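You operate a simulated robot arm through the tools that you are given. There is no shell and no other tool. Be economical: measure what you need, move in short steps, check, and stop when the job is done.

You are at the controls of a simulated two-armed robot. One attempt, no reset.

TASK
Put one of the filter cans from the top of the island bench on the grey mat by the basin. Open the left sink door, take the short jug from the left cupboard under the basin and put it on the top of the island bench and shut the door again. The order is free. Set down upright: filter can, short jug.

Only the result counts: the job must be done as asked and must still hold three seconds after the hand-in. Knocking over, shifting, dropping, spilling or breaking anything else fails it.

THE ROBOT
Two 7-joint arms with two-finger grippers on one trunk, on a base that drives. Base frame: it is fixed to the floor where the robot stands at the start and does not move with it; the origin is under the middle of the robot, x ahead of it, y to its left, z up. Readings come in m, rad, newtons and seconds.
The left shoulder is at the start at [0.024, 0.214, 1.106], the right one opposite. With the tool pointing down near the work surface each hand reaches from about 0.1 to 0.42 m from the robot's upright axis, wherever it stands, measured 20 degrees to its own side. Places, roughly: grey mat by the basin (42x20 cm) [1.12, 2.36, 0.88]; left sink door [0.2, 2.2, 0.4]; short jug [0.25, 2.25, 0.25]; top of the island bench [1.2, 0.3, 0.9]. Payload 2.2 kg a hand.
Tool frame (each hand has its own): the origin (TCP) lies between the finger pads and is the grasp point; the fingertips stand 0.019 m ahead of it; z points along the fingers, y is the line along which they close. Largest opening 0.116 m; the body of the gripper starts 0.07 m behind the TCP.
Orientation is told as [roll, pitch, yaw] about the base's x, y, z axes, in that order, counted from this pose: with the fingers straight down and closing along the base's y, the tool's x points along the base's -x, its y along +y and its z along -z.

THE INTERFACE
- The arms move only by the tool arm_command. It takes "left_targets", "right_targets" or both (then of equal length, played together; a hand with none holds still); each is a list that holds one entry, the list of rows, each a list of 7 numbers: the shift along the base's x, y, z in m, then the turn, a rotation vector about the base's x, y, z in rad, then the finger opening in m, from 0 to 0.116. In form: [[[dx, dy, dz, ax, ay, az, claw], ...]]. A call has 1 to 10 rows; each row is the pose to reach, as a shift and turn from the pose commanded when the call began. A row lasts 0.2 s, in which the tool goes at most 0.05 m and 0.15 rad; a call with a longer step from one row to the next is refused whole, and so is a gripper value outside its range. A pose out of reach is approached as far as the arm can. The call stops where the force on the tool passes 40 N (or 10 N more than at its start, if that is more) or the arm is blocked; 0.2 s more then pass. Each finger halts on what it meets, pressing with about 25 N; the grip force reading is that of the motor and also rises with nothing between the fingers. The clock runs only during rows and for 0.2 s after the last one: add rows that repeat a pose to give the fingers time. The reply holds the time, the measured pose of the TCP, the force on the tool along the base axes, the opening and the grip force, in the units named above and with some noise, with the torque about the TCP (base axes, N m) and any sound that the robot's microphone picked up.
- Cameras (640 x 400 px; columns grow to the right, rows downward): "scene" is now at [0.1466, -0.0214, 1.3074]; the picture's right is [-0.18, -0.98, -0.00], its down [-0.40, 0.07, -0.91] and it looks along [0.90, -0.17, -0.41] (base axes); focal length 255 px, centre (320, 200). "left" rides on the left gripper at [0.069, 0.015, -0.096] in its tool frame; the picture's right is [-0.21, 0.98, 0.00], its down [-0.76, -0.17, -0.63] and it looks along [-0.62, -0.14, 0.77] (tool axes); focal length 251 px, centre (320, 200). "right" rides on the right gripper at [0.069, -0.015, -0.097] in its tool frame; the picture's right is [0.21, 0.98, 0.00], its down [-0.76, 0.17, -0.63] and it looks along [-0.62, 0.14, 0.77] (tool axes); focal length 251 px, centre (320, 200). There is no depth. A picture from a camera that has moved, and an enlarged one, comes with that camera's place and axes in the base frame and with its lens. The place of the scene camera against the robot may be out by one fixed shift of up to 0.025 m in any direction.
- camera(camera): a new picture of that camera. It takes no simulated time.
- move_column(by): slides the trunk up (or, below 0, down) by that many m; the arms and the scene camera ride with it, the base frame stays. It gives what a move gives, with no picture.
- base_move(legs): drives the robot by 1 to 6 legs, each [ahead, left, turn to the left] in m, m and rad, along the robot's own axes; the way and the turn of a leg run together, so that a leg with both is an arc; at most 1.5 m and 3.142 rad a leg. The arms and the cameras ride along, it lands a little off, and it stops where it bumps. It gives what a move gives.
- turn_head(pan, tilt): turns the head with the scene camera to pan (to the left, within 1.396 rad either way) and tilt (down, from -0.506 to 1.204), counted from straight ahead of the robot. It gives what a move gives.
- close_up(camera, box): a new picture of the part [left, top, right, bottom] of that camera's present view, enlarged. It takes no simulated time.
- close_job(): hands the job in; it is judged then, once.

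Go step by step. Nothing tells you exact positions but the pictures and the camera data: compare them with the known pose of the tool, close in by small moves and look again before you grip or let go. The budget is 165 turns and 118 pictures, counting those below and the enlarged ones. Unless the task says otherwise, let go and move clear before handing in, and close with one line.

The tools are called after "Emit:" by a JSON object that holds its "fn" and its "kwargs". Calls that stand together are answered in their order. arm_command: Moves the arms, as the interface text tells. Its arguments: {"type":"object","properties":{"left_targets":{"type":"array","items":{"type":"array","items":{"type":"array","items":{"type":"number"}}}},"right_targets":{"type":"array","items":{"type":"array","items":{"type":"array","items":{"type":"number"}}}}},"required":[]} The other tools are called the same way: move_column (by) slides the trunk up or down; base_move (legs) drives the base; turn_head (pan, tilt) turns the head that bears the scene camera; camera (camera) takes a picture; close_up (camera, box) takes an enlarged picture of a part of a camera's view; close_job () hands the job in.

At the start:

```text
time_s: 0.0
left_tool_pos: [0.4688, 0.0671, 1.1331]
left_tcp_rot: [0.002, 0.0, 0.001]
left_force: [0.6, -0.2, -0.3]
left_wrist_torque: [0.02, 0.03, -0.03]
left_finger_gap: 0.116
left_grasp_force: 0.1
right_tool_pos: [0.4529, -0.3525, 1.2291]
right_tcp_rot: [-0.001, 0.003, 0.001]
right_force: [0.1, -0.9, 0.0]
right_wrist_torque: [0.01, -0.01, 0.01]
right_finger_gap: 0.1161
right_grasp_force: 0.0
trunk travel left (down, up): [-0.25, 0.24]
robot x, y, heading: [-0.0001, 0.0004, -0.004]
head pan, tilt: [-0.183, 0.414]
```

scene: 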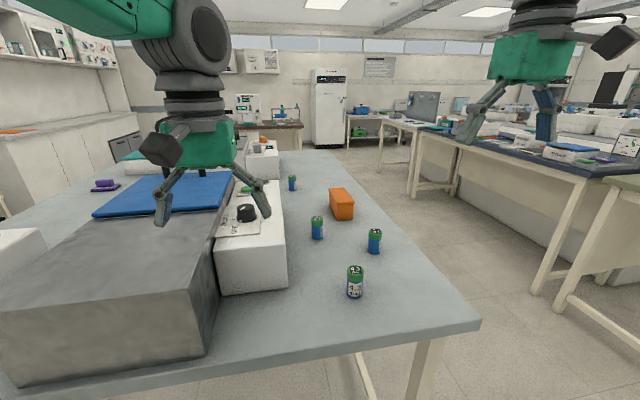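
right: 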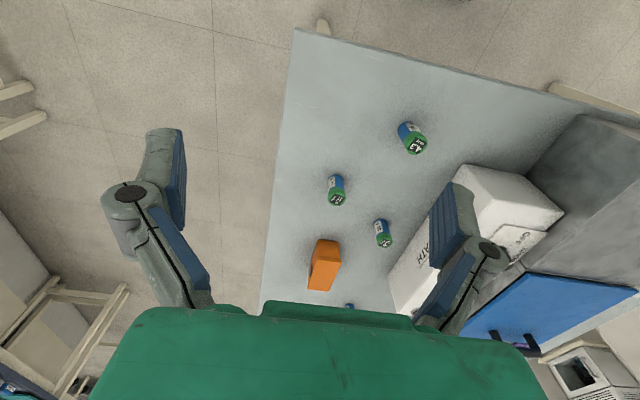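
left: 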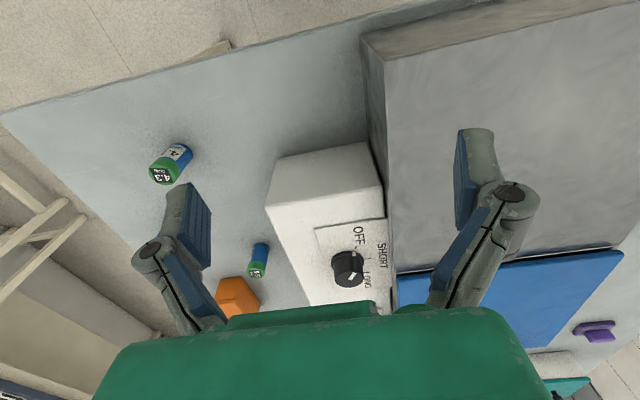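

I see four filter cans on the island bench ahead, the nearest at about (0.53, -0.17). First I'll look to the left to find the sink side.

Emit:
{"fn": "turn_head", "kwargs": {"pan": 1.25, "tilt": 0.35}}

Emit:
{"fn": "camera", "kwargs": {"camera": "scene"}}

```text
time_s: 1.6
left_tool_pos: [0.4671, 0.0661, 1.1342]
left_tcp_rot: [0.001, -0.001, 0.0]
left_force: [0.4, -0.2, 0.1]
left_wrist_torque: [0.02, -0.04, 0.01]
left_finger_gap: 0.116
left_grasp_force: 0.0
right_tool_pos: [0.4511, -0.3521, 1.2292]
right_tcp_rot: [0.001, -0.001, 0.0]
right_force: [0.0, -1.2, 0.0]
right_wrist_torque: [-0.04, -0.02, 0.05]
right_finger_gap: 0.116
right_grasp_force: 0.0
trunk travel left (down, up): [-0.25, 0.24]
robot x, y, heading: [-0.001, 0.0017, -0.0]
head pan, tilt: [1.25, 0.351]
```

```text
114 pictures are left
camera scene: at [0.0852, 0.0838, 1.3137], right [0.95, -0.32, 0.0], down [-0.11, -0.32, -0.94], along [0.3, 0.89, -0.34], focal length 255 px, centre (320, 200)
```

scene: 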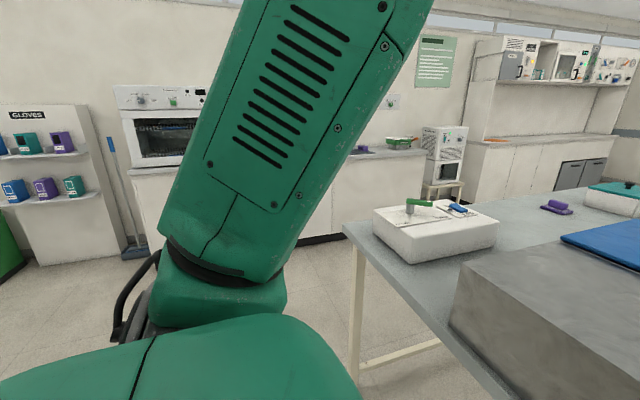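

The left arm hides the sink side, so I'll deal with the can first. I'll look down to see how close the base is to the bench edge.

Emit:
{"fn": "turn_head", "kwargs": {"pan": -0.3, "tilt": 1.1}}

Emit:
{"fn": "camera", "kwargs": {"camera": "scene"}}

```text
time_s: 3.2
left_tool_pos: [0.4663, 0.0668, 1.1333]
left_tcp_rot: [0.001, -0.002, -0.001]
left_force: [-1.0, -0.9, -0.5]
left_wrist_torque: [0.01, -0.01, -0.01]
left_finger_gap: 0.1161
left_grasp_force: 0.1
right_tool_pos: [0.4509, -0.3519, 1.2281]
right_tcp_rot: [0.001, -0.001, 0.001]
right_force: [-0.1, 0.0, -0.3]
right_wrist_torque: [0.01, 0.0, -0.02]
right_finger_gap: 0.1164
right_grasp_force: 0.1
trunk travel left (down, up): [-0.25, 0.24]
robot x, y, heading: [-0.0027, 0.0045, -0.004]
head pan, tilt: [-0.3, 1.1]
```

```text
113 pictures are left
camera scene: at [0.1159, -0.0232, 1.2521], right [-0.3, -0.96, 0.0], down [-0.85, 0.26, -0.45], along [0.43, -0.13, -0.89], focal length 255 px, centre (320, 200)
```

scene: 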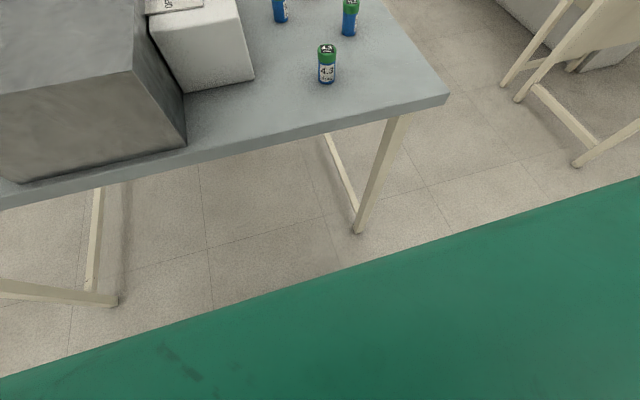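

The base has clearance to the bench. I'll lift the left hand, drive 0.1 m forward and then move the right hand over the nearest can.

Emit:
{"fn": "arm_command", "kwargs": {"left_targets": [[[0, 0, 0.04, 0, 0, 0, 0.116], [-0.02, 0, 0.08, 0, 0, 0, 0.116], [-0.05, 0.01, 0.12, 0, 0, 0, 0.116], [-0.08, 0.03, 0.14, 0, 0, 0, 0.116]]]}}

Emit:
{"fn": "base_move", "kwargs": {"legs": [[0.1, 0, 0]]}}

```text
refused: row 3 steps farther than a row can; nothing moved
```

```text
time_s: 4.3
left_tool_pos: [0.5676, 0.0678, 1.1328]
left_tcp_rot: [0.0, 0.0, 0.002]
left_force: [0.0, 0.1, 0.1]
left_wrist_torque: [-0.01, 0.03, 0.01]
left_finger_gap: 0.116
left_grasp_force: 0.1
right_tool_pos: [0.5524, -0.3522, 1.2282]
right_tcp_rot: [0.0, 0.002, 0.002]
right_force: [0.2, 0.8, -0.5]
right_wrist_torque: [0.03, 0.06, 0.02]
right_finger_gap: 0.1159
right_grasp_force: 0.0
trunk travel left (down, up): [-0.25, 0.24]
robot x, y, heading: [0.1018, 0.0019, -0.001]
head pan, tilt: [-0.3, 1.1]
```

The drive made no contact. Next I'll lift and retract the left hand while the right hand goes above the can.

Emit:
{"fn": "arm_command", "kwargs": {"left_targets": [[[0, 0, 0.03, 0, 0, 0, 0.116], [0, 0.0, 0.06, 0, 0, 0, 0.116], [-0.02, 0.02, 0.09, 0, 0, 0, 0.116], [-0.04, 0.04, 0.12, 0, 0, 0, 0.116], [-0.06, 0.06, 0.12, 0, 0, 0, 0.116], [-0.06, 0.06, 0.12, 0, 0, 0, 0.116], [-0.06, 0.06, 0.12, 0, 0, 0, 0.116]]], "right_targets": [[[0, 0.03, -0.01, 0, 0, 0, 0.116], [0, 0.06, -0.03, 0, 0, 0, 0.116], [0, 0.09, -0.06, 0, 0, 0, 0.116], [-0.01, 0.12, -0.09, 0, 0, 0, 0.116], [-0.01, 0.15, -0.12, 0, 0, 0, 0.116], [-0.02, 0.172, -0.15, 0, 0, 0, 0.116], [-0.02, 0.172, -0.16, 0, 0, 0, 0.116]]]}}

Emit:
{"fn": "camera", "kwargs": {"camera": "right"}}

Emit:
{"fn": "camera", "kwargs": {"camera": "scene"}}

```text
time_s: 5.9
left_tool_pos: [0.505, 0.128, 1.2558]
left_tcp_rot: [-0.001, -0.003, 0.001]
left_force: [0.9, 0.4, -0.3]
left_wrist_torque: [0.02, 0.01, -0.06]
left_finger_gap: 0.1162
left_grasp_force: 0.1
right_tool_pos: [0.5312, -0.1786, 1.07]
right_tcp_rot: [0.002, -0.002, 0.002]
right_force: [0.0, 0.0, 0.5]
right_wrist_torque: [-0.01, 0.0, 0.0]
right_finger_gap: 0.1162
right_grasp_force: 0.2
trunk travel left (down, up): [-0.25, 0.24]
robot x, y, heading: [0.0959, -0.0007, 0.0]
head pan, tilt: [-0.3, 1.1]
```

```text
112 pictures are left
camera right: at [0.4603, -0.1928, 1.1668], right [-0.22, 0.98, 0.0], down [0.75, 0.17, 0.64], along [0.62, 0.14, -0.77], focal length 251 px, centre (320, 200)
```

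right: 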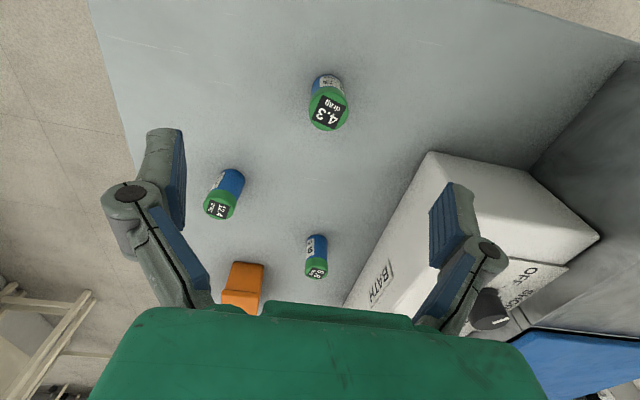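

```text
111 pictures are left
camera scene: at [0.2153, -0.0217, 1.2521], right [-0.29, -0.96, 0.0], down [-0.85, 0.26, -0.45], along [0.43, -0.13, -0.89], focal length 255 px, centre (320, 200)
```

scene: 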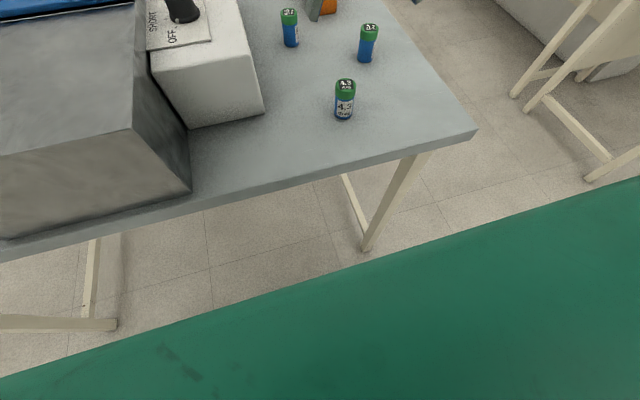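

The hand is almost over the can, which is at about (0.53, -0.171). I'll shift 8 mm to the left, come down partway and check.

Emit:
{"fn": "arm_command", "kwargs": {"right_targets": [[[0, 0.008, -0.02, 0, 0, 0, 0.116], [0, 0.008, -0.05, 0, 0, 0, 0.116], [0, 0.008, -0.07, 0, 0, 0, 0.116], [0, 0.008, -0.07, 0, 0, 0, 0.116]]]}}

Emit:
{"fn": "camera", "kwargs": {"camera": "right"}}

Emit:
{"fn": "camera", "kwargs": {"camera": "scene"}}

```text
time_s: 6.9
left_tool_pos: [0.5053, 0.1279, 1.2553]
left_tcp_rot: [0.002, -0.004, 0.002]
left_force: [1.1, -0.1, 0.3]
left_wrist_torque: [-0.02, -0.01, -0.01]
left_finger_gap: 0.1162
left_grasp_force: 0.1
right_tool_pos: [0.5286, -0.1714, 0.9995]
right_tcp_rot: [-0.001, -0.004, 0.001]
right_force: [0.0, 0.1, 0.1]
right_wrist_torque: [0.04, 0.0, 0.01]
right_finger_gap: 0.1158
right_grasp_force: 0.0
trunk travel left (down, up): [-0.25, 0.24]
robot x, y, heading: [0.1021, -0.001, -0.001]
head pan, tilt: [-0.3, 1.1]
```

```text
110 pictures are left
camera right: at [0.4592, -0.185, 1.0973], right [-0.22, 0.98, 0.0], down [0.75, 0.17, 0.63], along [0.62, 0.14, -0.77], focal length 251 px, centre (320, 200)
```

right: 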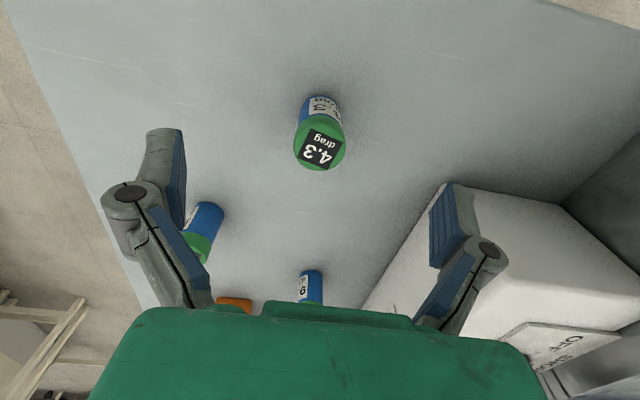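

```text
109 pictures are left
camera scene: at [0.2153, -0.0223, 1.2521], right [-0.29, -0.96, 0.0], down [-0.85, 0.26, -0.45], along [0.43, -0.13, -0.89], focal length 255 px, centre (320, 200)
```

scene: 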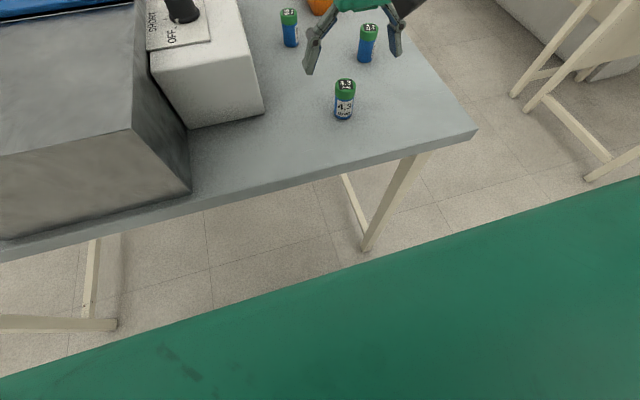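

The can's top centre works out to about (0.534, -0.168, 0.96). I'll come down around it and grip.

Emit:
{"fn": "arm_command", "kwargs": {"right_targets": [[[0.005, 0.002, -0.02, 0, 0, 0, 0.116], [0.005, 0.002, -0.045, 0, 0, 0, 0.116], [0.005, 0.002, -0.066, 0, 0, 0, 0.116], [0.005, 0.002, -0.066, 0, 0, 0, 0.08], [0.005, 0.002, -0.066, 0, 0, 0, 0.05], [0.005, 0.002, -0.066, 0, 0, 0, 0.02], [0.005, 0.002, -0.066, 0, 0, 0, 0.02], [0.005, 0.002, -0.066, 0, 0, 0, 0.02]]]}}

Emit:
{"fn": "camera", "kwargs": {"camera": "right"}}

```text
time_s: 8.7
left_tool_pos: [0.5062, 0.1286, 1.2555]
left_tcp_rot: [-0.002, -0.002, 0.001]
left_force: [1.6, -0.8, -0.3]
left_wrist_torque: [0.01, -0.02, -0.01]
left_finger_gap: 0.1159
left_grasp_force: 0.0
right_tool_pos: [0.5351, -0.1673, 0.9344]
right_tcp_rot: [-0.001, -0.003, 0.0]
right_force: [0.5, 0.1, -0.4]
right_wrist_torque: [0.0, -0.01, 0.01]
right_finger_gap: 0.0349
right_grasp_force: 24.8
trunk travel left (down, up): [-0.25, 0.24]
robot x, y, heading: [0.1001, 0.0021, -0.0]
head pan, tilt: [-0.3, 1.1]
```

```text
108 pictures are left
camera right: at [0.465, -0.1814, 1.0315], right [-0.22, 0.98, 0.0], down [0.75, 0.17, 0.63], along [0.62, 0.14, -0.77], focal length 251 px, centre (320, 200)
```

right: 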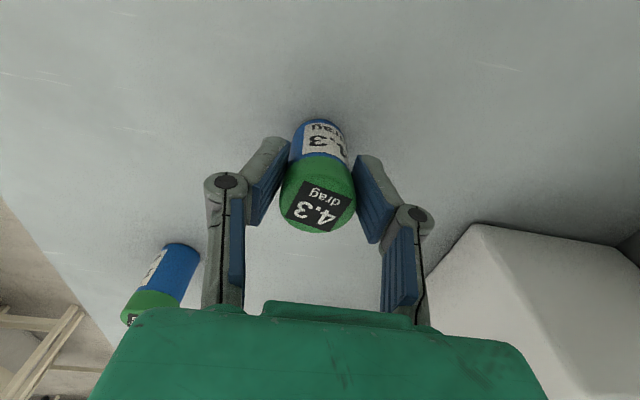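

The can is gripped at 35 mm. I'll lift it, tuck both hands in and back away from the bench.

Emit:
{"fn": "arm_command", "kwargs": {"right_targets": [[[0, 0, 0.04, 0, 0, 0, 0.02], [0, 0, 0.09, 0, 0, 0, 0.02], [0, -0.01, 0.13, 0, 0, 0, 0.02], [-0.02, -0.03, 0.17, 0, 0, 0, 0.02], [-0.05, -0.05, 0.2, 0, 0, 0, 0.02], [-0.08, -0.07, 0.2, 0, 0, 0, 0.02], [-0.11, -0.07, 0.2, 0, 0, 0, 0.02]]], "left_targets": [[[0, 0, 0, 0, 0, 0, 0.116], [0, 0, 0, 0, 0, 0, 0.116], [0, 0, 0, 0, 0, 0, 0.116], [-0.02, 0.02, 0, 0, 0, 0, 0.116], [-0.05, 0.03, 0, 0, 0, 0, 0.116], [-0.08, 0.04, 0, 0, 0, 0, 0.116], [-0.08, 0.04, 0, 0, 0, 0, 0.116]]]}}

Emit:
{"fn": "base_move", "kwargs": {"legs": [[-0.25, 0, 0]]}}

Emit:
{"fn": "turn_head", "kwargs": {"pan": 1.39, "tilt": 0.6}}

Emit:
{"fn": "camera", "kwargs": {"camera": "scene"}}

```text
time_s: 10.3
left_tool_pos: [0.4241, 0.1667, 1.2534]
left_tcp_rot: [0.004, -0.003, 0.002]
left_force: [0.1, -0.6, 0.4]
left_wrist_torque: [0.0, -0.02, 0.0]
left_finger_gap: 0.1158
left_grasp_force: 0.1
right_tool_pos: [0.423, -0.2403, 1.1323]
right_tcp_rot: [0.003, -0.005, 0.002]
right_force: [0.1, 0.0, 0.7]
right_wrist_torque: [-0.01, 0.01, 0.0]
right_finger_gap: 0.0199
right_grasp_force: 0.0
trunk travel left (down, up): [-0.25, 0.24]
robot x, y, heading: [0.0989, -0.0015, 0.001]
head pan, tilt: [-0.3, 1.1]
```

```text
time_s: 12.2
left_tool_pos: [0.173, 0.1688, 1.255]
left_tcp_rot: [0.0, -0.003, 0.001]
left_force: [-0.5, 0.2, -0.7]
left_wrist_torque: [-0.03, -0.01, 0.0]
left_finger_gap: 0.1161
left_grasp_force: 0.0
right_tool_pos: [0.1716, -0.2388, 1.1339]
right_tcp_rot: [-0.001, -0.004, 0.002]
right_force: [-0.4, 0.2, -0.3]
right_wrist_torque: [-0.02, 0.0, 0.0]
right_finger_gap: 0.02
right_grasp_force: 0.0
trunk travel left (down, up): [-0.25, 0.24]
robot x, y, heading: [-0.1519, -0.001, -0.003]
head pan, tilt: [-0.3, 1.1]
```

```text
time_s: 13.9
left_tool_pos: [0.1716, 0.1685, 1.2548]
left_tcp_rot: [-0.004, -0.004, 0.0]
left_force: [-0.6, 0.4, 0.0]
left_wrist_torque: [-0.02, 0.01, 0.03]
left_finger_gap: 0.1159
left_grasp_force: 0.0
right_tool_pos: [0.1711, -0.2375, 1.135]
right_tcp_rot: [0.0, -0.005, 0.0]
right_force: [0.6, 0.0, 0.2]
right_wrist_torque: [0.02, -0.01, 0.01]
right_finger_gap: 0.0198
right_grasp_force: 0.0
trunk travel left (down, up): [-0.25, 0.24]
robot x, y, heading: [-0.1522, -0.0, 0.0]
head pan, tilt: [1.389, 0.6]
```

```text
107 pictures are left
camera scene: at [-0.0816, 0.0834, 1.2909], right [0.98, -0.18, 0.0], down [-0.1, -0.56, -0.82], along [0.15, 0.81, -0.57], focal length 255 px, centre (320, 200)
```

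scene: 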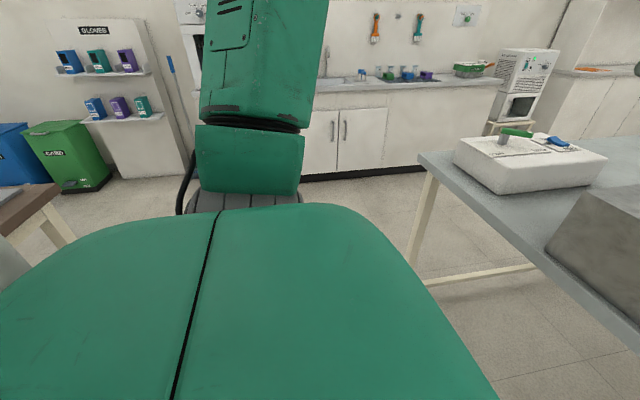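

The right gripper is empty, so the can slipped out during the lift. I'll look at the bench to see where it went.

Emit:
{"fn": "turn_head", "kwargs": {"pan": -0.1, "tilt": 0.6}}

Emit:
{"fn": "camera", "kwargs": {"camera": "scene"}}

Emit:
{"fn": "camera", "kwargs": {"camera": "right"}}

```text
time_s: 15.5
left_tool_pos: [0.1708, 0.1698, 1.2541]
left_tcp_rot: [0.001, -0.004, 0.001]
left_force: [-0.7, -0.2, 0.3]
left_wrist_torque: [-0.01, 0.01, 0.05]
left_finger_gap: 0.116
left_grasp_force: 0.0
right_tool_pos: [0.1697, -0.2374, 1.1351]
right_tcp_rot: [-0.001, -0.006, 0.001]
right_force: [0.7, 0.4, -0.2]
right_wrist_torque: [-0.01, 0.0, -0.04]
right_finger_gap: 0.0201
right_grasp_force: 0.1
trunk travel left (down, up): [-0.25, 0.24]
robot x, y, heading: [-0.1524, 0.0003, 0.002]
head pan, tilt: [-0.099, 0.6]
```

```text
106 pictures are left
camera scene: at [-0.0094, -0.0124, 1.2907], right [-0.1, -1.0, 0.0], down [-0.56, 0.06, -0.82], along [0.82, -0.08, -0.57], focal length 255 px, centre (320, 200)
```

scene: 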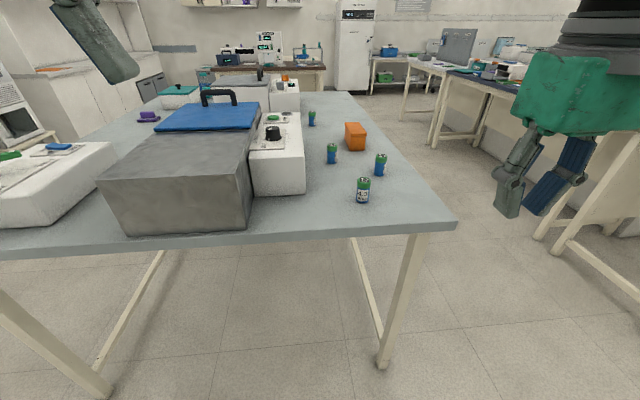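

```text
105 pictures are left
camera right: at [0.1003, -0.2519, 1.2317], right [-0.22, 0.98, 0.0], down [0.75, 0.17, 0.64], along [0.62, 0.14, -0.77], focal length 251 px, centre (320, 200)
```

right: 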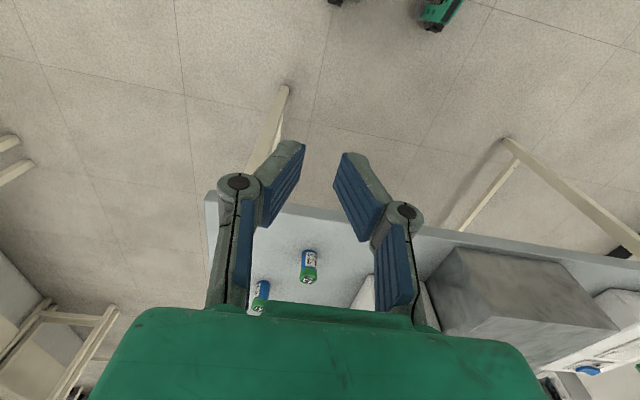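

The can is still standing near its old place. I'll take a close-up to check it before going back.

Emit:
{"fn": "close_up", "kwargs": {"camera": "scene", "box": [290, 130, 430, 220]}}

Emit:
{"fn": "base_move", "kwargs": {"legs": [[0.25, 0, 0]]}}

Emit:
{"fn": "camera", "kwargs": {"camera": "right"}}

```text
4.44 times, centred on (360, 175) of scene
camera zoom: at [-0.0094, -0.0124, 1.2907], right [-0.1, -1.0, 0.0], down [-0.56, 0.06, -0.82], along [0.82, -0.08, -0.57], focal length 1132 px, centre (142, 311)
```

zoom: 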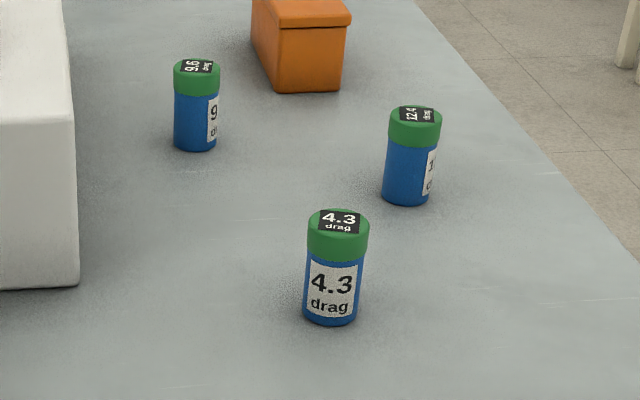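

```text
time_s: 17.3
left_tool_pos: [0.4221, 0.1722, 1.2562]
left_tcp_rot: [-0.002, -0.002, 0.007]
left_force: [-0.1, 0.7, 0.8]
left_wrist_torque: [0.01, 0.0, -0.01]
left_finger_gap: 0.1159
left_grasp_force: 0.0
right_tool_pos: [0.4235, -0.2345, 1.1343]
right_tcp_rot: [0.001, -0.007, 0.006]
right_force: [0.4, 0.0, -0.7]
right_wrist_torque: [-0.03, 0.0, 0.0]
right_finger_gap: 0.0202
right_grasp_force: 0.0
trunk travel left (down, up): [-0.25, 0.24]
robot x, y, heading: [0.1008, -0.0003, -0.002]
head pan, tilt: [-0.099, 0.6]
```

```text
103 pictures are left
camera right: at [0.353, -0.25, 1.2317], right [-0.22, 0.98, 0.0], down [0.75, 0.17, 0.64], along [0.62, 0.14, -0.77], focal length 251 px, centre (320, 200)
```

right: 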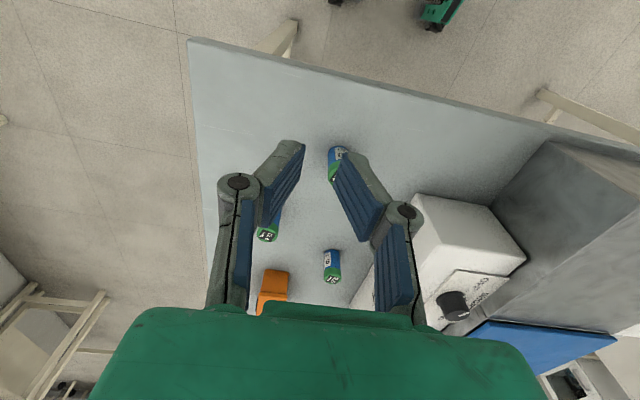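

The can is upright. Its cap is 35 mm wide and the body narrower, so I probably held it off-centre. I'll go back above it, measure again and centre better.

Emit:
{"fn": "arm_command", "kwargs": {"right_targets": [[[0.02, 0.01, 0, 0, 0, 0, 0.06], [0.05, 0.03, 0, 0, 0, 0, 0.1], [0.08, 0.05, -0.03, 0, 0.0, 0, 0.116], [0.1, 0.067, -0.07, 0, 0, 0, 0.116], [0.107, 0.067, -0.11, 0, 0, 0, 0.116], [0.107, 0.067, -0.135, 0, 0, 0, 0.116], [0.107, 0.067, -0.135, 0, 0, 0, 0.116]]]}}

Emit:
{"fn": "camera", "kwargs": {"camera": "right"}}

Emit:
{"fn": "camera", "kwargs": {"camera": "scene"}}

```text
time_s: 18.9
left_tool_pos: [0.4202, 0.1734, 1.2544]
left_tcp_rot: [-0.002, -0.005, 0.005]
left_force: [-0.2, -0.5, -0.2]
left_wrist_torque: [-0.02, -0.01, 0.03]
left_finger_gap: 0.1161
left_grasp_force: 0.0
right_tool_pos: [0.5285, -0.1684, 0.9997]
right_tcp_rot: [-0.002, -0.004, 0.006]
right_force: [-1.0, -0.7, -0.2]
right_wrist_torque: [0.01, -0.03, -0.02]
right_finger_gap: 0.1158
right_grasp_force: 0.1
trunk travel left (down, up): [-0.25, 0.24]
robot x, y, heading: [0.1018, 0.0004, 0.004]
head pan, tilt: [-0.099, 0.6]
```

```text
102 pictures are left
camera right: at [0.4586, -0.1823, 1.0965], right [-0.22, 0.98, 0.0], down [0.75, 0.17, 0.64], along [0.62, 0.14, -0.77], focal length 251 px, centre (320, 200)
```

right: 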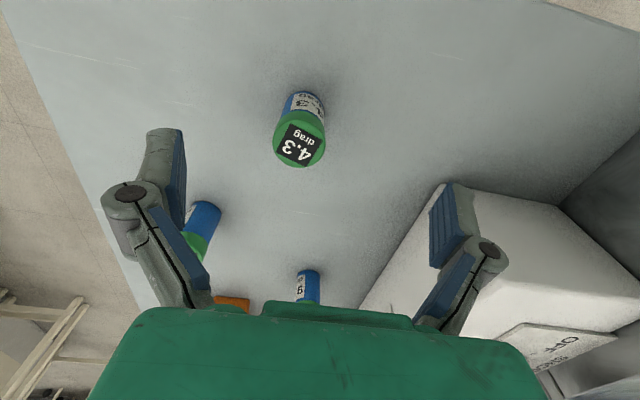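

```text
101 pictures are left
camera scene: at [0.2429, -0.0098, 1.2907], right [-0.09, -1.0, 0.0], down [-0.56, 0.05, -0.82], along [0.82, -0.08, -0.57], focal length 255 px, centre (320, 200)
```

scene: 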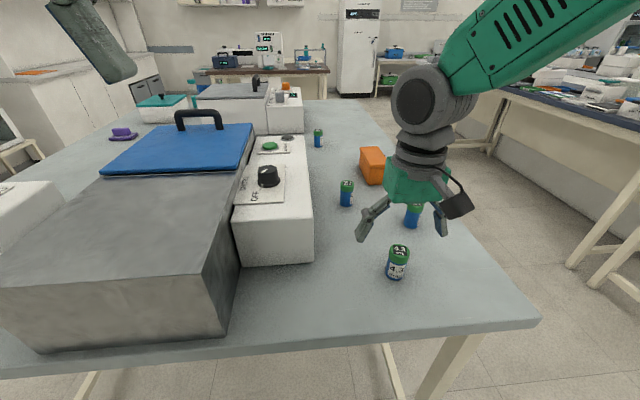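

The cap size puts the can's top lower than I thought, at z≈0.945, so I had only caught its rim. I'll re-centre at (0.54, -0.179) and grip lower, at z≈0.914.

Emit:
{"fn": "arm_command", "kwargs": {"right_targets": [[[0.011, -0.011, -0.02, 0, 0, 0, 0.116], [0.011, -0.011, -0.05, 0, 0, 0, 0.116], [0.011, -0.011, -0.07, 0, 0, 0, 0.116], [0.011, -0.011, -0.085, 0, 0, 0, 0.116], [0.011, -0.011, -0.085, 0, 0, 0, 0.08], [0.011, -0.011, -0.085, 0, 0, 0, 0.05], [0.011, -0.011, -0.085, 0, 0, 0, 0.01], [0.011, -0.011, -0.085, 0, 0, 0, 0.01]]]}}

Emit:
{"fn": "camera", "kwargs": {"camera": "right"}}

```text
time_s: 20.7
left_tool_pos: [0.4211, 0.1728, 1.2549]
left_tcp_rot: [-0.001, -0.005, 0.006]
left_force: [-0.8, 1.1, -0.1]
left_wrist_torque: [0.0, 0.01, -0.04]
left_finger_gap: 0.1162
left_grasp_force: 0.1
right_tool_pos: [0.5392, -0.1787, 0.9144]
right_tcp_rot: [-0.001, -0.005, 0.006]
right_force: [-0.3, 0.3, 0.7]
right_wrist_torque: [0.06, 0.01, 0.04]
right_finger_gap: 0.0349
right_grasp_force: 24.9
trunk travel left (down, up): [-0.25, 0.24]
robot x, y, heading: [0.1055, 0.0001, 0.003]
head pan, tilt: [-0.099, 0.6]
```

```text
100 pictures are left
camera right: at [0.4699, -0.1926, 1.0118], right [-0.22, 0.98, 0.0], down [0.75, 0.17, 0.64], along [0.62, 0.14, -0.77], focal length 251 px, centre (320, 200)
```

right: 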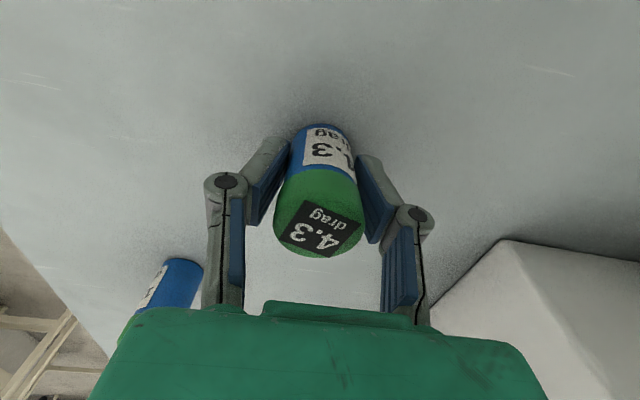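

This grip is deeper on the can. I'll lift slowly and check that it holds.

Emit:
{"fn": "arm_command", "kwargs": {"right_targets": [[[0, 0, 0.01, 0, 0, 0, 0.01], [0, 0, 0.02, 0, 0, 0, 0.01], [0, 0, 0.03, 0, 0, 0, 0.01], [0, 0, 0.045, 0, 0, 0, 0.01], [0, 0, 0.06, 0, 0, 0, 0.01], [0, 0, 0.08, 0, 0, 0, 0.01]]]}}

Emit:
{"fn": "camera", "kwargs": {"camera": "right"}}

```text
time_s: 22.1
left_tool_pos: [0.4203, 0.1728, 1.2542]
left_tcp_rot: [-0.001, -0.006, 0.005]
left_force: [1.5, 0.8, 0.1]
left_wrist_torque: [-0.02, 0.0, -0.03]
left_finger_gap: 0.1157
left_grasp_force: 0.0
right_tool_pos: [0.5392, -0.1775, 0.9961]
right_tcp_rot: [-0.001, -0.008, 0.003]
right_force: [0.4, -0.6, -0.6]
right_wrist_torque: [0.03, -0.03, -0.01]
right_finger_gap: 0.0347
right_grasp_force: 24.5
trunk travel left (down, up): [-0.25, 0.24]
robot x, y, heading: [0.0977, 0.0027, 0.008]
head pan, tilt: [-0.099, 0.6]
```

```text
99 pictures are left
camera right: at [0.4693, -0.1926, 1.0931], right [-0.22, 0.98, 0.0], down [0.75, 0.17, 0.64], along [0.62, 0.14, -0.77], focal length 251 px, centre (320, 200)
```

right: 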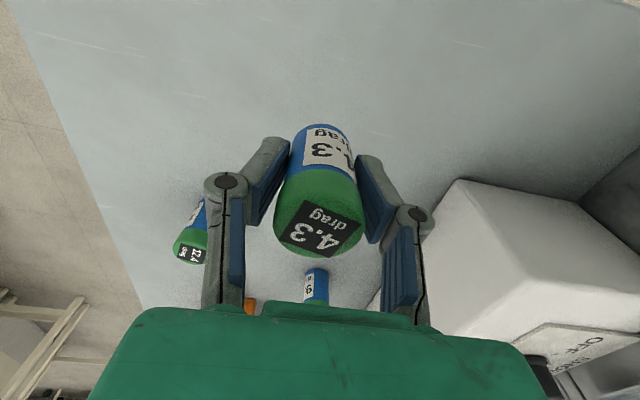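

The can is held. I'll lift it higher, tuck in, back off and drive to the end of the bench, then look.

Emit:
{"fn": "arm_command", "kwargs": {"right_targets": [[[0, 0, 0.03, 0, 0, 0, 0.01], [0, -0.01, 0.06, 0, 0, 0, 0.01], [-0.02, -0.02, 0.09, 0, 0, 0, 0.01], [-0.05, -0.04, 0.12, 0, 0, 0, 0.01], [-0.08, -0.06, 0.13, 0, 0, 0, 0.01], [-0.11, -0.07, 0.13, 0, 0, 0, 0.01], [-0.13, -0.07, 0.13, 0, 0, 0, 0.01]]]}}

Emit:
{"fn": "base_move", "kwargs": {"legs": [[-0.32, 0, 0]]}}

Emit:
{"fn": "base_move", "kwargs": {"legs": [[0, 0, 1.57]]}}

Emit:
{"fn": "turn_head", "kwargs": {"pan": -0.2, "tilt": 0.5}}

Emit:
{"fn": "camera", "kwargs": {"camera": "scene"}}

```text
time_s: 23.7
left_tool_pos: [0.4205, 0.1769, 1.2546]
left_tcp_rot: [-0.003, -0.005, 0.006]
left_force: [-0.4, 0.1, 0.5]
left_wrist_torque: [-0.01, -0.01, -0.02]
left_finger_gap: 0.1161
left_grasp_force: 0.1
right_tool_pos: [0.4089, -0.2459, 1.1248]
right_tcp_rot: [-0.004, -0.006, 0.004]
right_force: [-0.8, -0.1, 0.1]
right_wrist_torque: [0.03, 0.0, -0.02]
right_finger_gap: 0.0346
right_grasp_force: 25.6
trunk travel left (down, up): [-0.25, 0.24]
robot x, y, heading: [0.1, 0.0022, 0.005]
head pan, tilt: [-0.099, 0.6]
```

```text
time_s: 25.8
left_tool_pos: [0.103, 0.1692, 1.2549]
left_tcp_rot: [0.001, -0.006, 0.006]
left_force: [0.6, 0.8, 0.2]
left_wrist_torque: [0.02, -0.01, -0.01]
left_finger_gap: 0.1159
left_grasp_force: 0.0
right_tool_pos: [0.0908, -0.2518, 1.124]
right_tcp_rot: [-0.001, -0.006, 0.006]
right_force: [0.0, 0.4, -0.6]
right_wrist_torque: [0.03, -0.02, 0.0]
right_finger_gap: 0.0345
right_grasp_force: 24.9
trunk travel left (down, up): [-0.25, 0.24]
robot x, y, heading: [-0.2161, -0.003, 0.006]
head pan, tilt: [-0.099, 0.6]
```

```text
time_s: 30.1
left_tool_pos: [-0.3883, 0.3183, 1.2554]
left_tcp_rot: [-0.001, -0.006, 1.573]
left_force: [-0.5, 0.2, -0.6]
left_wrist_torque: [-0.02, 0.03, -0.01]
left_finger_gap: 0.1159
left_grasp_force: 0.1
right_tool_pos: [0.0324, 0.3056, 1.1241]
right_tcp_rot: [0.002, -0.005, 1.575]
right_force: [-0.4, 0.7, 0.3]
right_wrist_torque: [0.01, -0.01, -0.01]
right_finger_gap: 0.0348
right_grasp_force: 24.7
trunk travel left (down, up): [-0.25, 0.24]
robot x, y, heading: [-0.2161, 0.0005, 1.578]
head pan, tilt: [-0.099, 0.6]
```

```text
time_s: 30.7
left_tool_pos: [-0.3884, 0.3171, 1.2563]
left_tcp_rot: [0.001, -0.007, 1.575]
left_force: [-0.4, 0.8, 0.2]
left_wrist_torque: [0.01, -0.02, 0.0]
left_finger_gap: 0.1159
left_grasp_force: 0.1
right_tool_pos: [0.033, 0.3061, 1.1246]
right_tcp_rot: [-0.001, -0.01, 1.575]
right_force: [0.0, -0.6, -0.2]
right_wrist_torque: [-0.02, 0.02, -0.01]
right_finger_gap: 0.0344
right_grasp_force: 24.9
trunk travel left (down, up): [-0.25, 0.24]
robot x, y, heading: [-0.2164, -0.0039, 1.573]
head pan, tilt: [-0.201, 0.499]
```

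```text
98 pictures are left
camera scene: at [-0.1863, 0.1259, 1.2998], right [0.98, -0.2, 0.0], down [-0.09, -0.47, -0.88], along [0.17, 0.86, -0.48], focal length 255 px, centre (320, 200)
```

scene: 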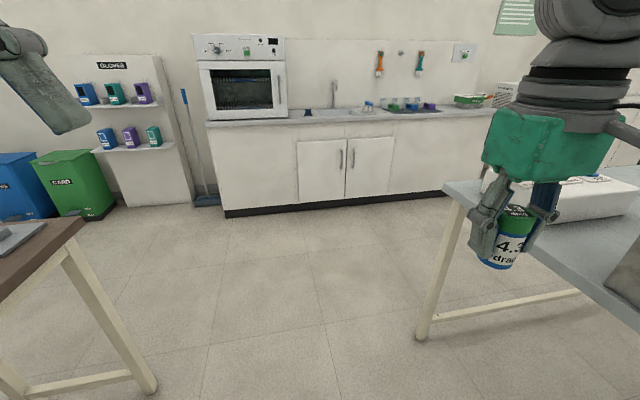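

From here I can see the sink unit. The left door runs from x≈0.03 to 0.45 with its handle near x≈0.42, and the dark mat sits to the right on the counter. I'll drive into the aisle and then sideways to the mat.

Emit:
{"fn": "base_move", "kwargs": {"legs": [[1.5, 0, 0], [0, -1.2, 0]]}}

Emit:
{"fn": "camera", "kwargs": {"camera": "scene"}}

```text
time_s: 44.0
left_tool_pos: [0.8313, 1.8299, 1.2552]
left_tcp_rot: [-0.001, -0.007, 1.569]
left_force: [-0.6, 0.6, -0.3]
left_wrist_torque: [-0.02, 0.02, -0.03]
left_finger_gap: 0.1164
left_grasp_force: 0.1
right_tool_pos: [1.2528, 1.8153, 1.1246]
right_tcp_rot: [-0.001, -0.007, 1.569]
right_force: [0.3, -0.3, -0.8]
right_wrist_torque: [0.01, -0.01, 0.0]
right_finger_gap: 0.0348
right_grasp_force: 24.7
trunk travel left (down, up): [-0.25, 0.24]
robot x, y, heading: [0.9989, 1.5141, 1.572]
head pan, tilt: [-0.201, 0.499]
```

```text
97 pictures are left
camera scene: at [1.0335, 1.6387, 1.2998], right [0.98, -0.2, 0.0], down [-0.1, -0.47, -0.88], along [0.18, 0.86, -0.48], focal length 255 px, centre (320, 200)
```

scene: 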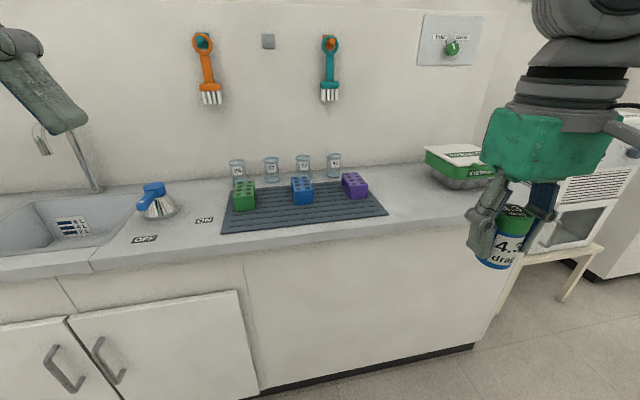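

The mat's front strip, y≈2.25–2.35, is free in front of the three blocks. I'll drive closer.

Emit:
{"fn": "base_move", "kwargs": {"legs": [[0.3, 0, 0]]}}

Emit:
{"fn": "turn_head", "kwargs": {"pan": -0.2, "tilt": 0.9}}

Emit:
{"fn": "camera", "kwargs": {"camera": "scene"}}

```text
time_s: 46.0
left_tool_pos: [0.8271, 2.131, 1.2561]
left_tcp_rot: [-0.005, -0.009, 1.572]
left_force: [0.8, 0.8, -0.1]
left_wrist_torque: [-0.03, 0.02, 0.01]
left_finger_gap: 0.1159
left_grasp_force: 0.1
right_tool_pos: [1.2469, 2.1169, 1.1261]
right_tcp_rot: [-0.004, -0.009, 1.572]
right_force: [-0.2, 0.3, -0.1]
right_wrist_torque: [-0.04, -0.01, -0.01]
right_finger_gap: 0.0347
right_grasp_force: 24.8
trunk travel left (down, up): [-0.25, 0.24]
robot x, y, heading: [1.0, 1.8155, 1.572]
head pan, tilt: [-0.201, 0.499]
```

```text
time_s: 46.9
left_tool_pos: [0.8295, 2.1281, 1.2565]
left_tcp_rot: [-0.004, -0.011, 1.572]
left_force: [-0.1, 0.3, 0.6]
left_wrist_torque: [0.01, 0.01, -0.02]
left_finger_gap: 0.1159
left_grasp_force: 0.1
right_tool_pos: [1.2485, 2.1165, 1.1256]
right_tcp_rot: [-0.004, -0.011, 1.572]
right_force: [0.2, 0.5, 0.4]
right_wrist_torque: [-0.01, -0.01, 0.0]
right_finger_gap: 0.035
right_grasp_force: 24.9
trunk travel left (down, up): [-0.25, 0.24]
robot x, y, heading: [1.0031, 1.8134, 1.569]
head pan, tilt: [-0.201, 0.901]
```

```text
96 pictures are left
camera scene: at [1.0274, 1.9249, 1.2661], right [0.98, -0.2, 0.0], down [-0.16, -0.77, -0.62], along [0.12, 0.61, -0.78], focal length 255 px, centre (320, 200)
```

scene: 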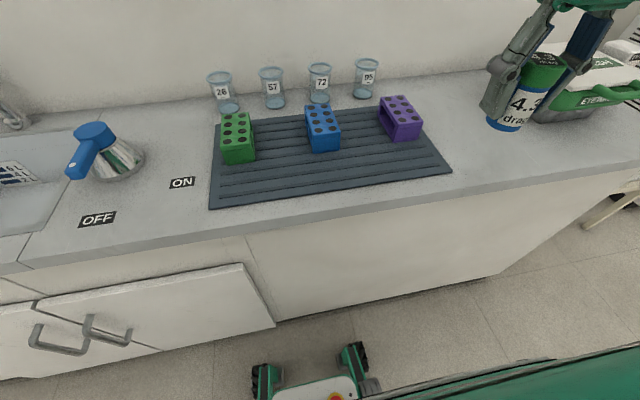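

I'll set the can on the front strip at about (1.175, 2.295). First I'll bring it above that spot and check.

Emit:
{"fn": "arm_command", "kwargs": {"right_targets": [[[-0.01, 0.03, -0.01, 0, 0, 0, 0.01], [-0.03, 0.06, -0.02, 0, 0, 0, 0.01], [-0.045, 0.095, -0.03, 0, 0, 0, 0.01], [-0.06, 0.13, -0.05, 0, 0, 0, 0.01], [-0.073, 0.16, -0.07, 0, 0, 0, 0.01], [-0.073, 0.18, -0.1, 0, 0, 0, 0.01], [-0.073, 0.18, -0.13, 0, 0, 0, 0.01], [-0.073, 0.18, -0.15, 0, 0, 0, 0.01], [-0.073, 0.18, -0.15, 0, 0, 0, 0.01]]]}}

Emit:
{"fn": "camera", "kwargs": {"camera": "scene"}}

Emit:
{"fn": "camera", "kwargs": {"camera": "right"}}

```text
time_s: 48.9
left_tool_pos: [0.8278, 2.1289, 1.2564]
left_tcp_rot: [-0.005, -0.01, 1.57]
left_force: [0.6, 0.6, -0.1]
left_wrist_torque: [0.03, 0.03, 0.0]
left_finger_gap: 0.1159
left_grasp_force: 0.1
right_tool_pos: [1.1754, 2.2937, 0.9762]
right_tcp_rot: [-0.005, -0.01, 1.572]
right_force: [0.0, 0.4, 0.0]
right_wrist_torque: [0.03, 0.01, 0.01]
right_finger_gap: 0.0348
right_grasp_force: 24.8
trunk travel left (down, up): [-0.25, 0.24]
robot x, y, heading: [0.9979, 1.8105, 1.569]
head pan, tilt: [-0.201, 0.901]
```

```text
95 pictures are left
camera scene: at [1.0268, 1.9262, 1.2659], right [0.98, -0.2, 0.0], down [-0.16, -0.77, -0.62], along [0.12, 0.61, -0.79], focal length 255 px, centre (320, 200)
```

scene: 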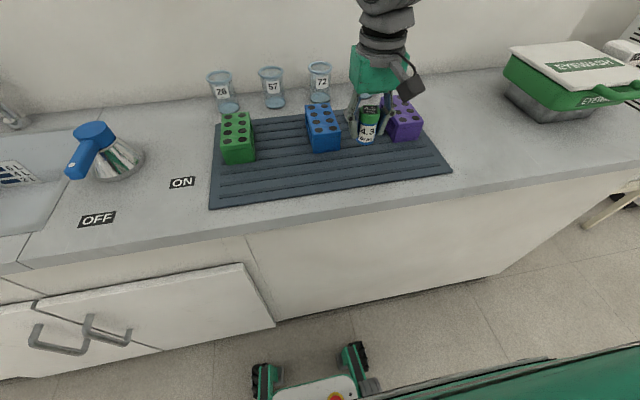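

```text
94 pictures are left
camera right: at [1.1898, 2.2259, 1.0732], right [-0.98, -0.21, -0.01], down [-0.17, 0.75, 0.64], along [-0.13, 0.63, -0.77], focal length 251 px, centre (320, 200)
```

right: 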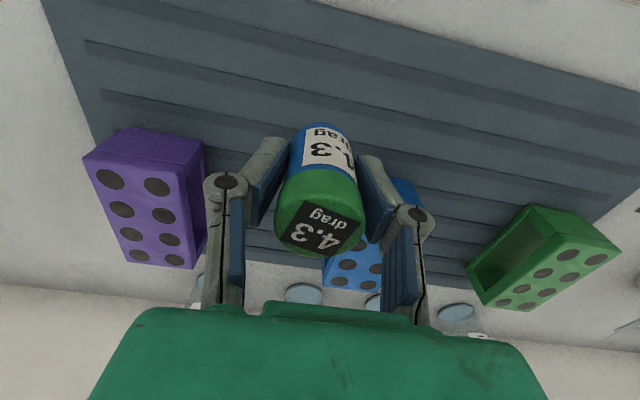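

The can is over the strip between the purple and blue blocks. I'll shift 1.6 cm towards the front and come down gently.

Emit:
{"fn": "arm_command", "kwargs": {"right_targets": [[[0, -0.016, 0, 0, 0, 0, 0.01], [0, -0.016, -0.02, 0, 0, 0, 0.01], [0, -0.016, -0.04, 0, 0, 0, 0.01], [0, -0.016, -0.05, 0, 0, 0, 0.01], [0, -0.016, -0.05, 0, 0, 0, 0.01]]]}}

Emit:
{"fn": "close_up", "kwargs": {"camera": "scene", "box": [280, 60, 460, 200]}}

```text
time_s: 50.1
left_tool_pos: [0.8274, 2.1297, 1.2566]
left_tcp_rot: [-0.004, -0.009, 1.571]
left_force: [-0.2, 0.5, 0.1]
left_wrist_torque: [-0.01, 0.0, -0.01]
left_finger_gap: 0.1162
left_grasp_force: 0.0
right_tool_pos: [1.1755, 2.2802, 0.9255]
right_tcp_rot: [-0.005, -0.011, 1.57]
right_force: [0.6, -0.8, 0.5]
right_wrist_torque: [-0.04, 0.03, 0.0]
right_finger_gap: 0.0349
right_grasp_force: 25.6
trunk travel left (down, up): [-0.25, 0.24]
robot x, y, heading: [0.9959, 1.813, 1.569]
head pan, tilt: [-0.201, 0.901]
```

```text
2.86 times, centred on (370, 130) of scene
camera zoom: at [1.0265, 1.9266, 1.2659], right [0.98, -0.2, 0.0], down [-0.16, -0.77, -0.62], along [0.12, 0.61, -0.79], focal length 728 px, centre (177, 400)
```

zoom: 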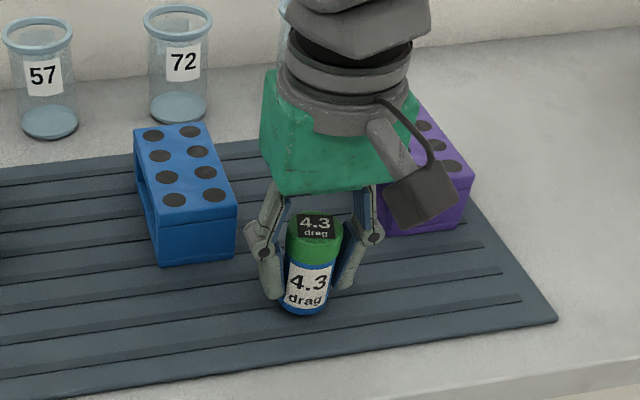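

Emit:
{"fn": "arm_command", "kwargs": {"right_targets": [[[0, 0, -0.004, 0, 0, 0, 0.01], [0, 0, -0.008, 0, 0, 0, 0.01], [0, 0, -0.008, 0, 0, 0, 0.01]]]}}

```text
time_s: 50.9
left_tool_pos: [0.8269, 2.1277, 1.2567]
left_tcp_rot: [-0.004, -0.01, 1.572]
left_force: [-0.6, -0.4, -0.1]
left_wrist_torque: [0.01, 0.0, 0.0]
left_finger_gap: 0.116
left_grasp_force: 0.0
right_tool_pos: [1.175, 2.2785, 0.9194]
right_tcp_rot: [-0.002, -0.015, 1.571]
right_force: [3.3, -0.6, 19.4]
right_wrist_torque: [-0.05, -0.05, 0.01]
right_finger_gap: 0.0347
right_grasp_force: 25.0
trunk travel left (down, up): [-0.25, 0.24]
robot x, y, heading: [0.9996, 1.8133, 1.567]
head pan, tilt: [-0.201, 0.901]
```

Contact was made at z≈0.919. I'll ease off, open gently and rise.

Emit:
{"fn": "arm_command", "kwargs": {"right_targets": [[[0, 0, 0.005, 0, 0, 0, 0.02], [0, 0, 0.005, 0, 0, 0, 0.045], [0, 0, 0.005, 0, 0, 0, 0.06], [0, 0, 0.005, 0, 0, 0, 0.06], [0, 0, 0.03, 0, 0, 0, 0.06], [0, 0, 0.07, 0, 0, 0, 0.06], [0, 0, 0.11, 0, 0, 0, 0.06], [0, -0.02, 0.15, 0, 0, 0, 0.06]]]}}

Emit:
{"fn": "close_up", "kwargs": {"camera": "scene", "box": [280, 60, 460, 200]}}

```text
time_s: 52.7
left_tool_pos: [0.8263, 2.1258, 1.2583]
left_tcp_rot: [-0.004, -0.012, 1.572]
left_force: [0.6, -0.4, 0.1]
left_wrist_torque: [0.04, -0.04, -0.01]
left_finger_gap: 0.116
left_grasp_force: 0.0
right_tool_pos: [1.1741, 2.257, 1.0707]
right_tcp_rot: [-0.003, -0.013, 1.57]
right_force: [-0.4, -0.3, 0.9]
right_wrist_torque: [0.03, 0.02, 0.02]
right_finger_gap: 0.0598
right_grasp_force: 0.1
trunk travel left (down, up): [-0.25, 0.24]
robot x, y, heading: [0.9983, 1.8104, 1.575]
head pan, tilt: [-0.201, 0.901]
```

```text
2.86 times, centred on (370, 130) of scene
camera zoom: at [1.0264, 1.923, 1.2663], right [0.98, -0.2, 0.0], down [-0.16, -0.77, -0.62], along [0.12, 0.61, -0.78], focal length 728 px, centre (177, 400)
```

zoom: 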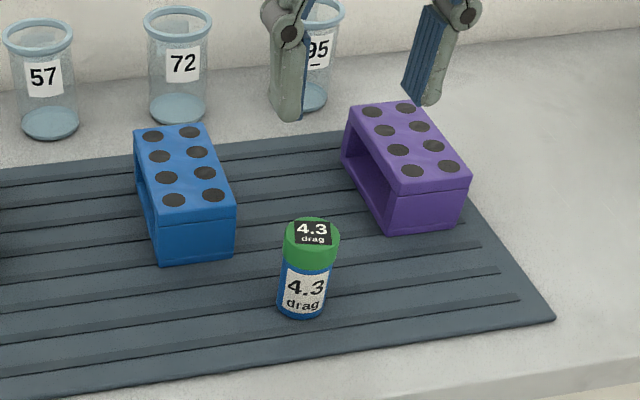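

The can stands upright on the mat. Next is the door: I'll back off, slide left in front of it, lower the trunk and look.

Emit:
{"fn": "base_move", "kwargs": {"legs": [[-0.33, 0, 0], [0, 0.4, 0]]}}

Emit:
{"fn": "move_column", "kwargs": {"by": -0.25}}

Emit:
{"fn": "turn_head", "kwargs": {"pan": 0.35, "tilt": 0.75}}

Emit:
{"fn": "camera", "kwargs": {"camera": "scene"}}

```text
time_s: 56.9
left_tool_pos: [0.4245, 1.8063, 1.2567]
left_tcp_rot: [-0.006, -0.008, 1.572]
left_force: [-0.2, 0.0, 0.4]
left_wrist_torque: [0.03, -0.01, -0.05]
left_finger_gap: 0.1157
left_grasp_force: 0.1
right_tool_pos: [0.7734, 1.937, 1.0683]
right_tcp_rot: [-0.005, -0.01, 1.572]
right_force: [-0.1, -0.2, 0.5]
right_wrist_torque: [-0.01, 0.0, -0.01]
right_finger_gap: 0.0599
right_grasp_force: 0.0
trunk travel left (down, up): [-0.25, 0.24]
robot x, y, heading: [0.5996, 1.4891, 1.576]
head pan, tilt: [-0.201, 0.901]
```

```text
time_s: 59.5
left_tool_pos: [0.4258, 1.8029, 1.0076]
left_tcp_rot: [-0.005, -0.013, 1.571]
left_force: [0.8, -1.1, -0.2]
left_wrist_torque: [0.02, 0.01, -0.01]
left_finger_gap: 0.1161
left_grasp_force: 0.0
right_tool_pos: [0.7723, 1.9348, 0.8207]
right_tcp_rot: [-0.004, -0.012, 1.569]
right_force: [-0.3, -0.1, 0.1]
right_wrist_torque: [0.0, -0.02, 0.02]
right_finger_gap: 0.0597
right_grasp_force: 0.0
trunk travel left (down, up): [0.0, 0.49]
robot x, y, heading: [0.5995, 1.49, 1.569]
head pan, tilt: [-0.201, 0.901]
```

```text
time_s: 60.5
left_tool_pos: [0.4262, 1.803, 1.0067]
left_tcp_rot: [-0.004, -0.009, 1.572]
left_force: [0.2, 0.8, 0.2]
left_wrist_torque: [-0.02, -0.02, -0.01]
left_finger_gap: 0.116
left_grasp_force: 0.1
right_tool_pos: [0.7729, 1.9343, 0.8187]
right_tcp_rot: [-0.004, -0.011, 1.57]
right_force: [0.3, -0.1, 0.5]
right_wrist_torque: [-0.01, 0.04, -0.02]
right_finger_gap: 0.06
right_grasp_force: 0.0
trunk travel left (down, up): [0.0, 0.49]
robot x, y, heading: [0.5986, 1.4896, 1.575]
head pan, tilt: [0.351, 0.75]
```

```text
91 pictures are left
camera scene: at [0.5823, 1.6054, 1.0278], right [0.94, 0.34, 0.0], down [0.23, -0.64, -0.73], along [-0.25, 0.69, -0.68], focal length 255 px, centre (320, 200)
```

scene: 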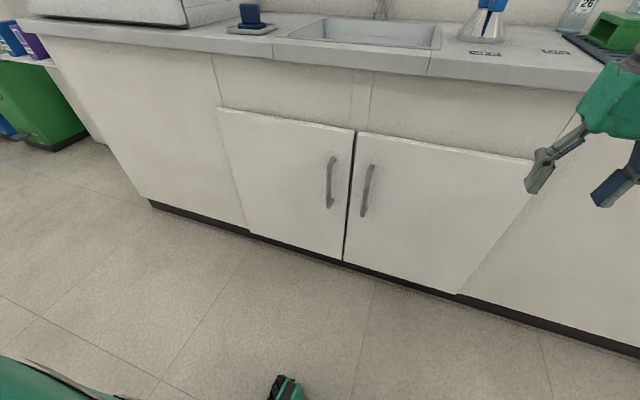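

I see the left door's handle at about (0.42, 2.14, 0.57). I'll turn the left gripper to point at the door (towards +y) and lower it in front of the handle.

Emit:
{"fn": "arm_command", "kwargs": {"left_targets": [[[0, 0.01, -0.03, 0.15, 0, 0, 0.116], [0, 0.02, -0.06, 0.3, 0, 0, 0.116], [0, 0.03, -0.1, 0.45, 0, 0, 0.116], [0, 0.04, -0.14, 0.6, 0, 0, 0.116], [0, 0.05, -0.18, 0.75, 0, 0, 0.1], [0, 0.06, -0.22, 0.9, 0, 0, 0.08], [0, 0.07, -0.26, 1.05, 0, 0, 0.07], [0, 0.08, -0.3, 1.2, 0, 0, 0.07], [0, 0.09, -0.34, 1.35, 0, 0, 0.07], [0, 0.1, -0.38, 1.5, 0, 0, 0.07]]]}}

Emit:
{"fn": "camera", "kwargs": {"camera": "left"}}

Emit:
{"fn": "camera", "kwargs": {"camera": "scene"}}

```text
time_s: 62.7
left_tool_pos: [0.4328, 1.9275, 0.6336]
left_tcp_rot: [-0.013, -1.51, 1.578]
left_force: [-0.3, 0.8, -0.7]
left_wrist_torque: [0.04, 0.01, 0.03]
left_finger_gap: 0.07
left_grasp_force: 0.1
left hand out of reach, approached as far as the arm can: row 5, 6, 7, 8, 9, 10
right_tool_pos: [0.7733, 1.9343, 0.8183]
right_tcp_rot: [-0.002, -0.012, 1.571]
right_force: [0.5, 0.3, -0.1]
right_wrist_torque: [-0.02, 0.01, 0.02]
right_finger_gap: 0.0602
right_grasp_force: 0.0
trunk travel left (down, up): [0.0, 0.49]
robot x, y, heading: [0.5978, 1.4908, 1.567]
head pan, tilt: [0.351, 0.75]
```

```text
90 pictures are left
camera left: at [0.4157, 1.8263, 0.5705], right [-0.98, 0.02, 0.21], down [0.16, -0.59, 0.79], along [0.14, 0.81, 0.57], focal length 251 px, centre (320, 200)
```

left: 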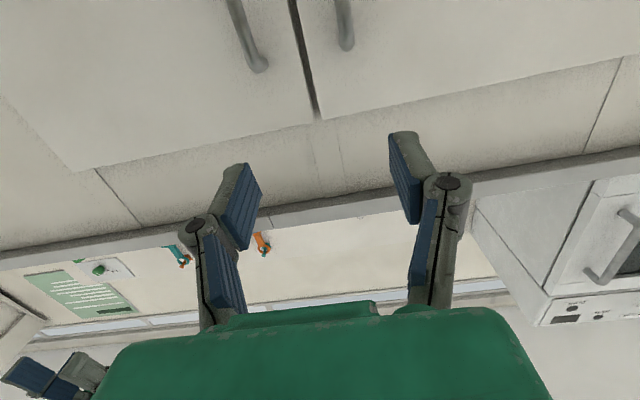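

```text
89 pictures are left
camera scene: at [0.5828, 1.6068, 1.0276], right [0.94, 0.34, 0.0], down [0.23, -0.64, -0.73], along [-0.25, 0.68, -0.69], focal length 255 px, centre (320, 200)
```

scene: 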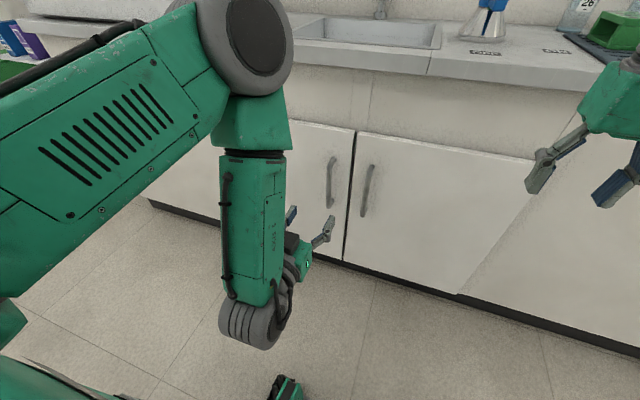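

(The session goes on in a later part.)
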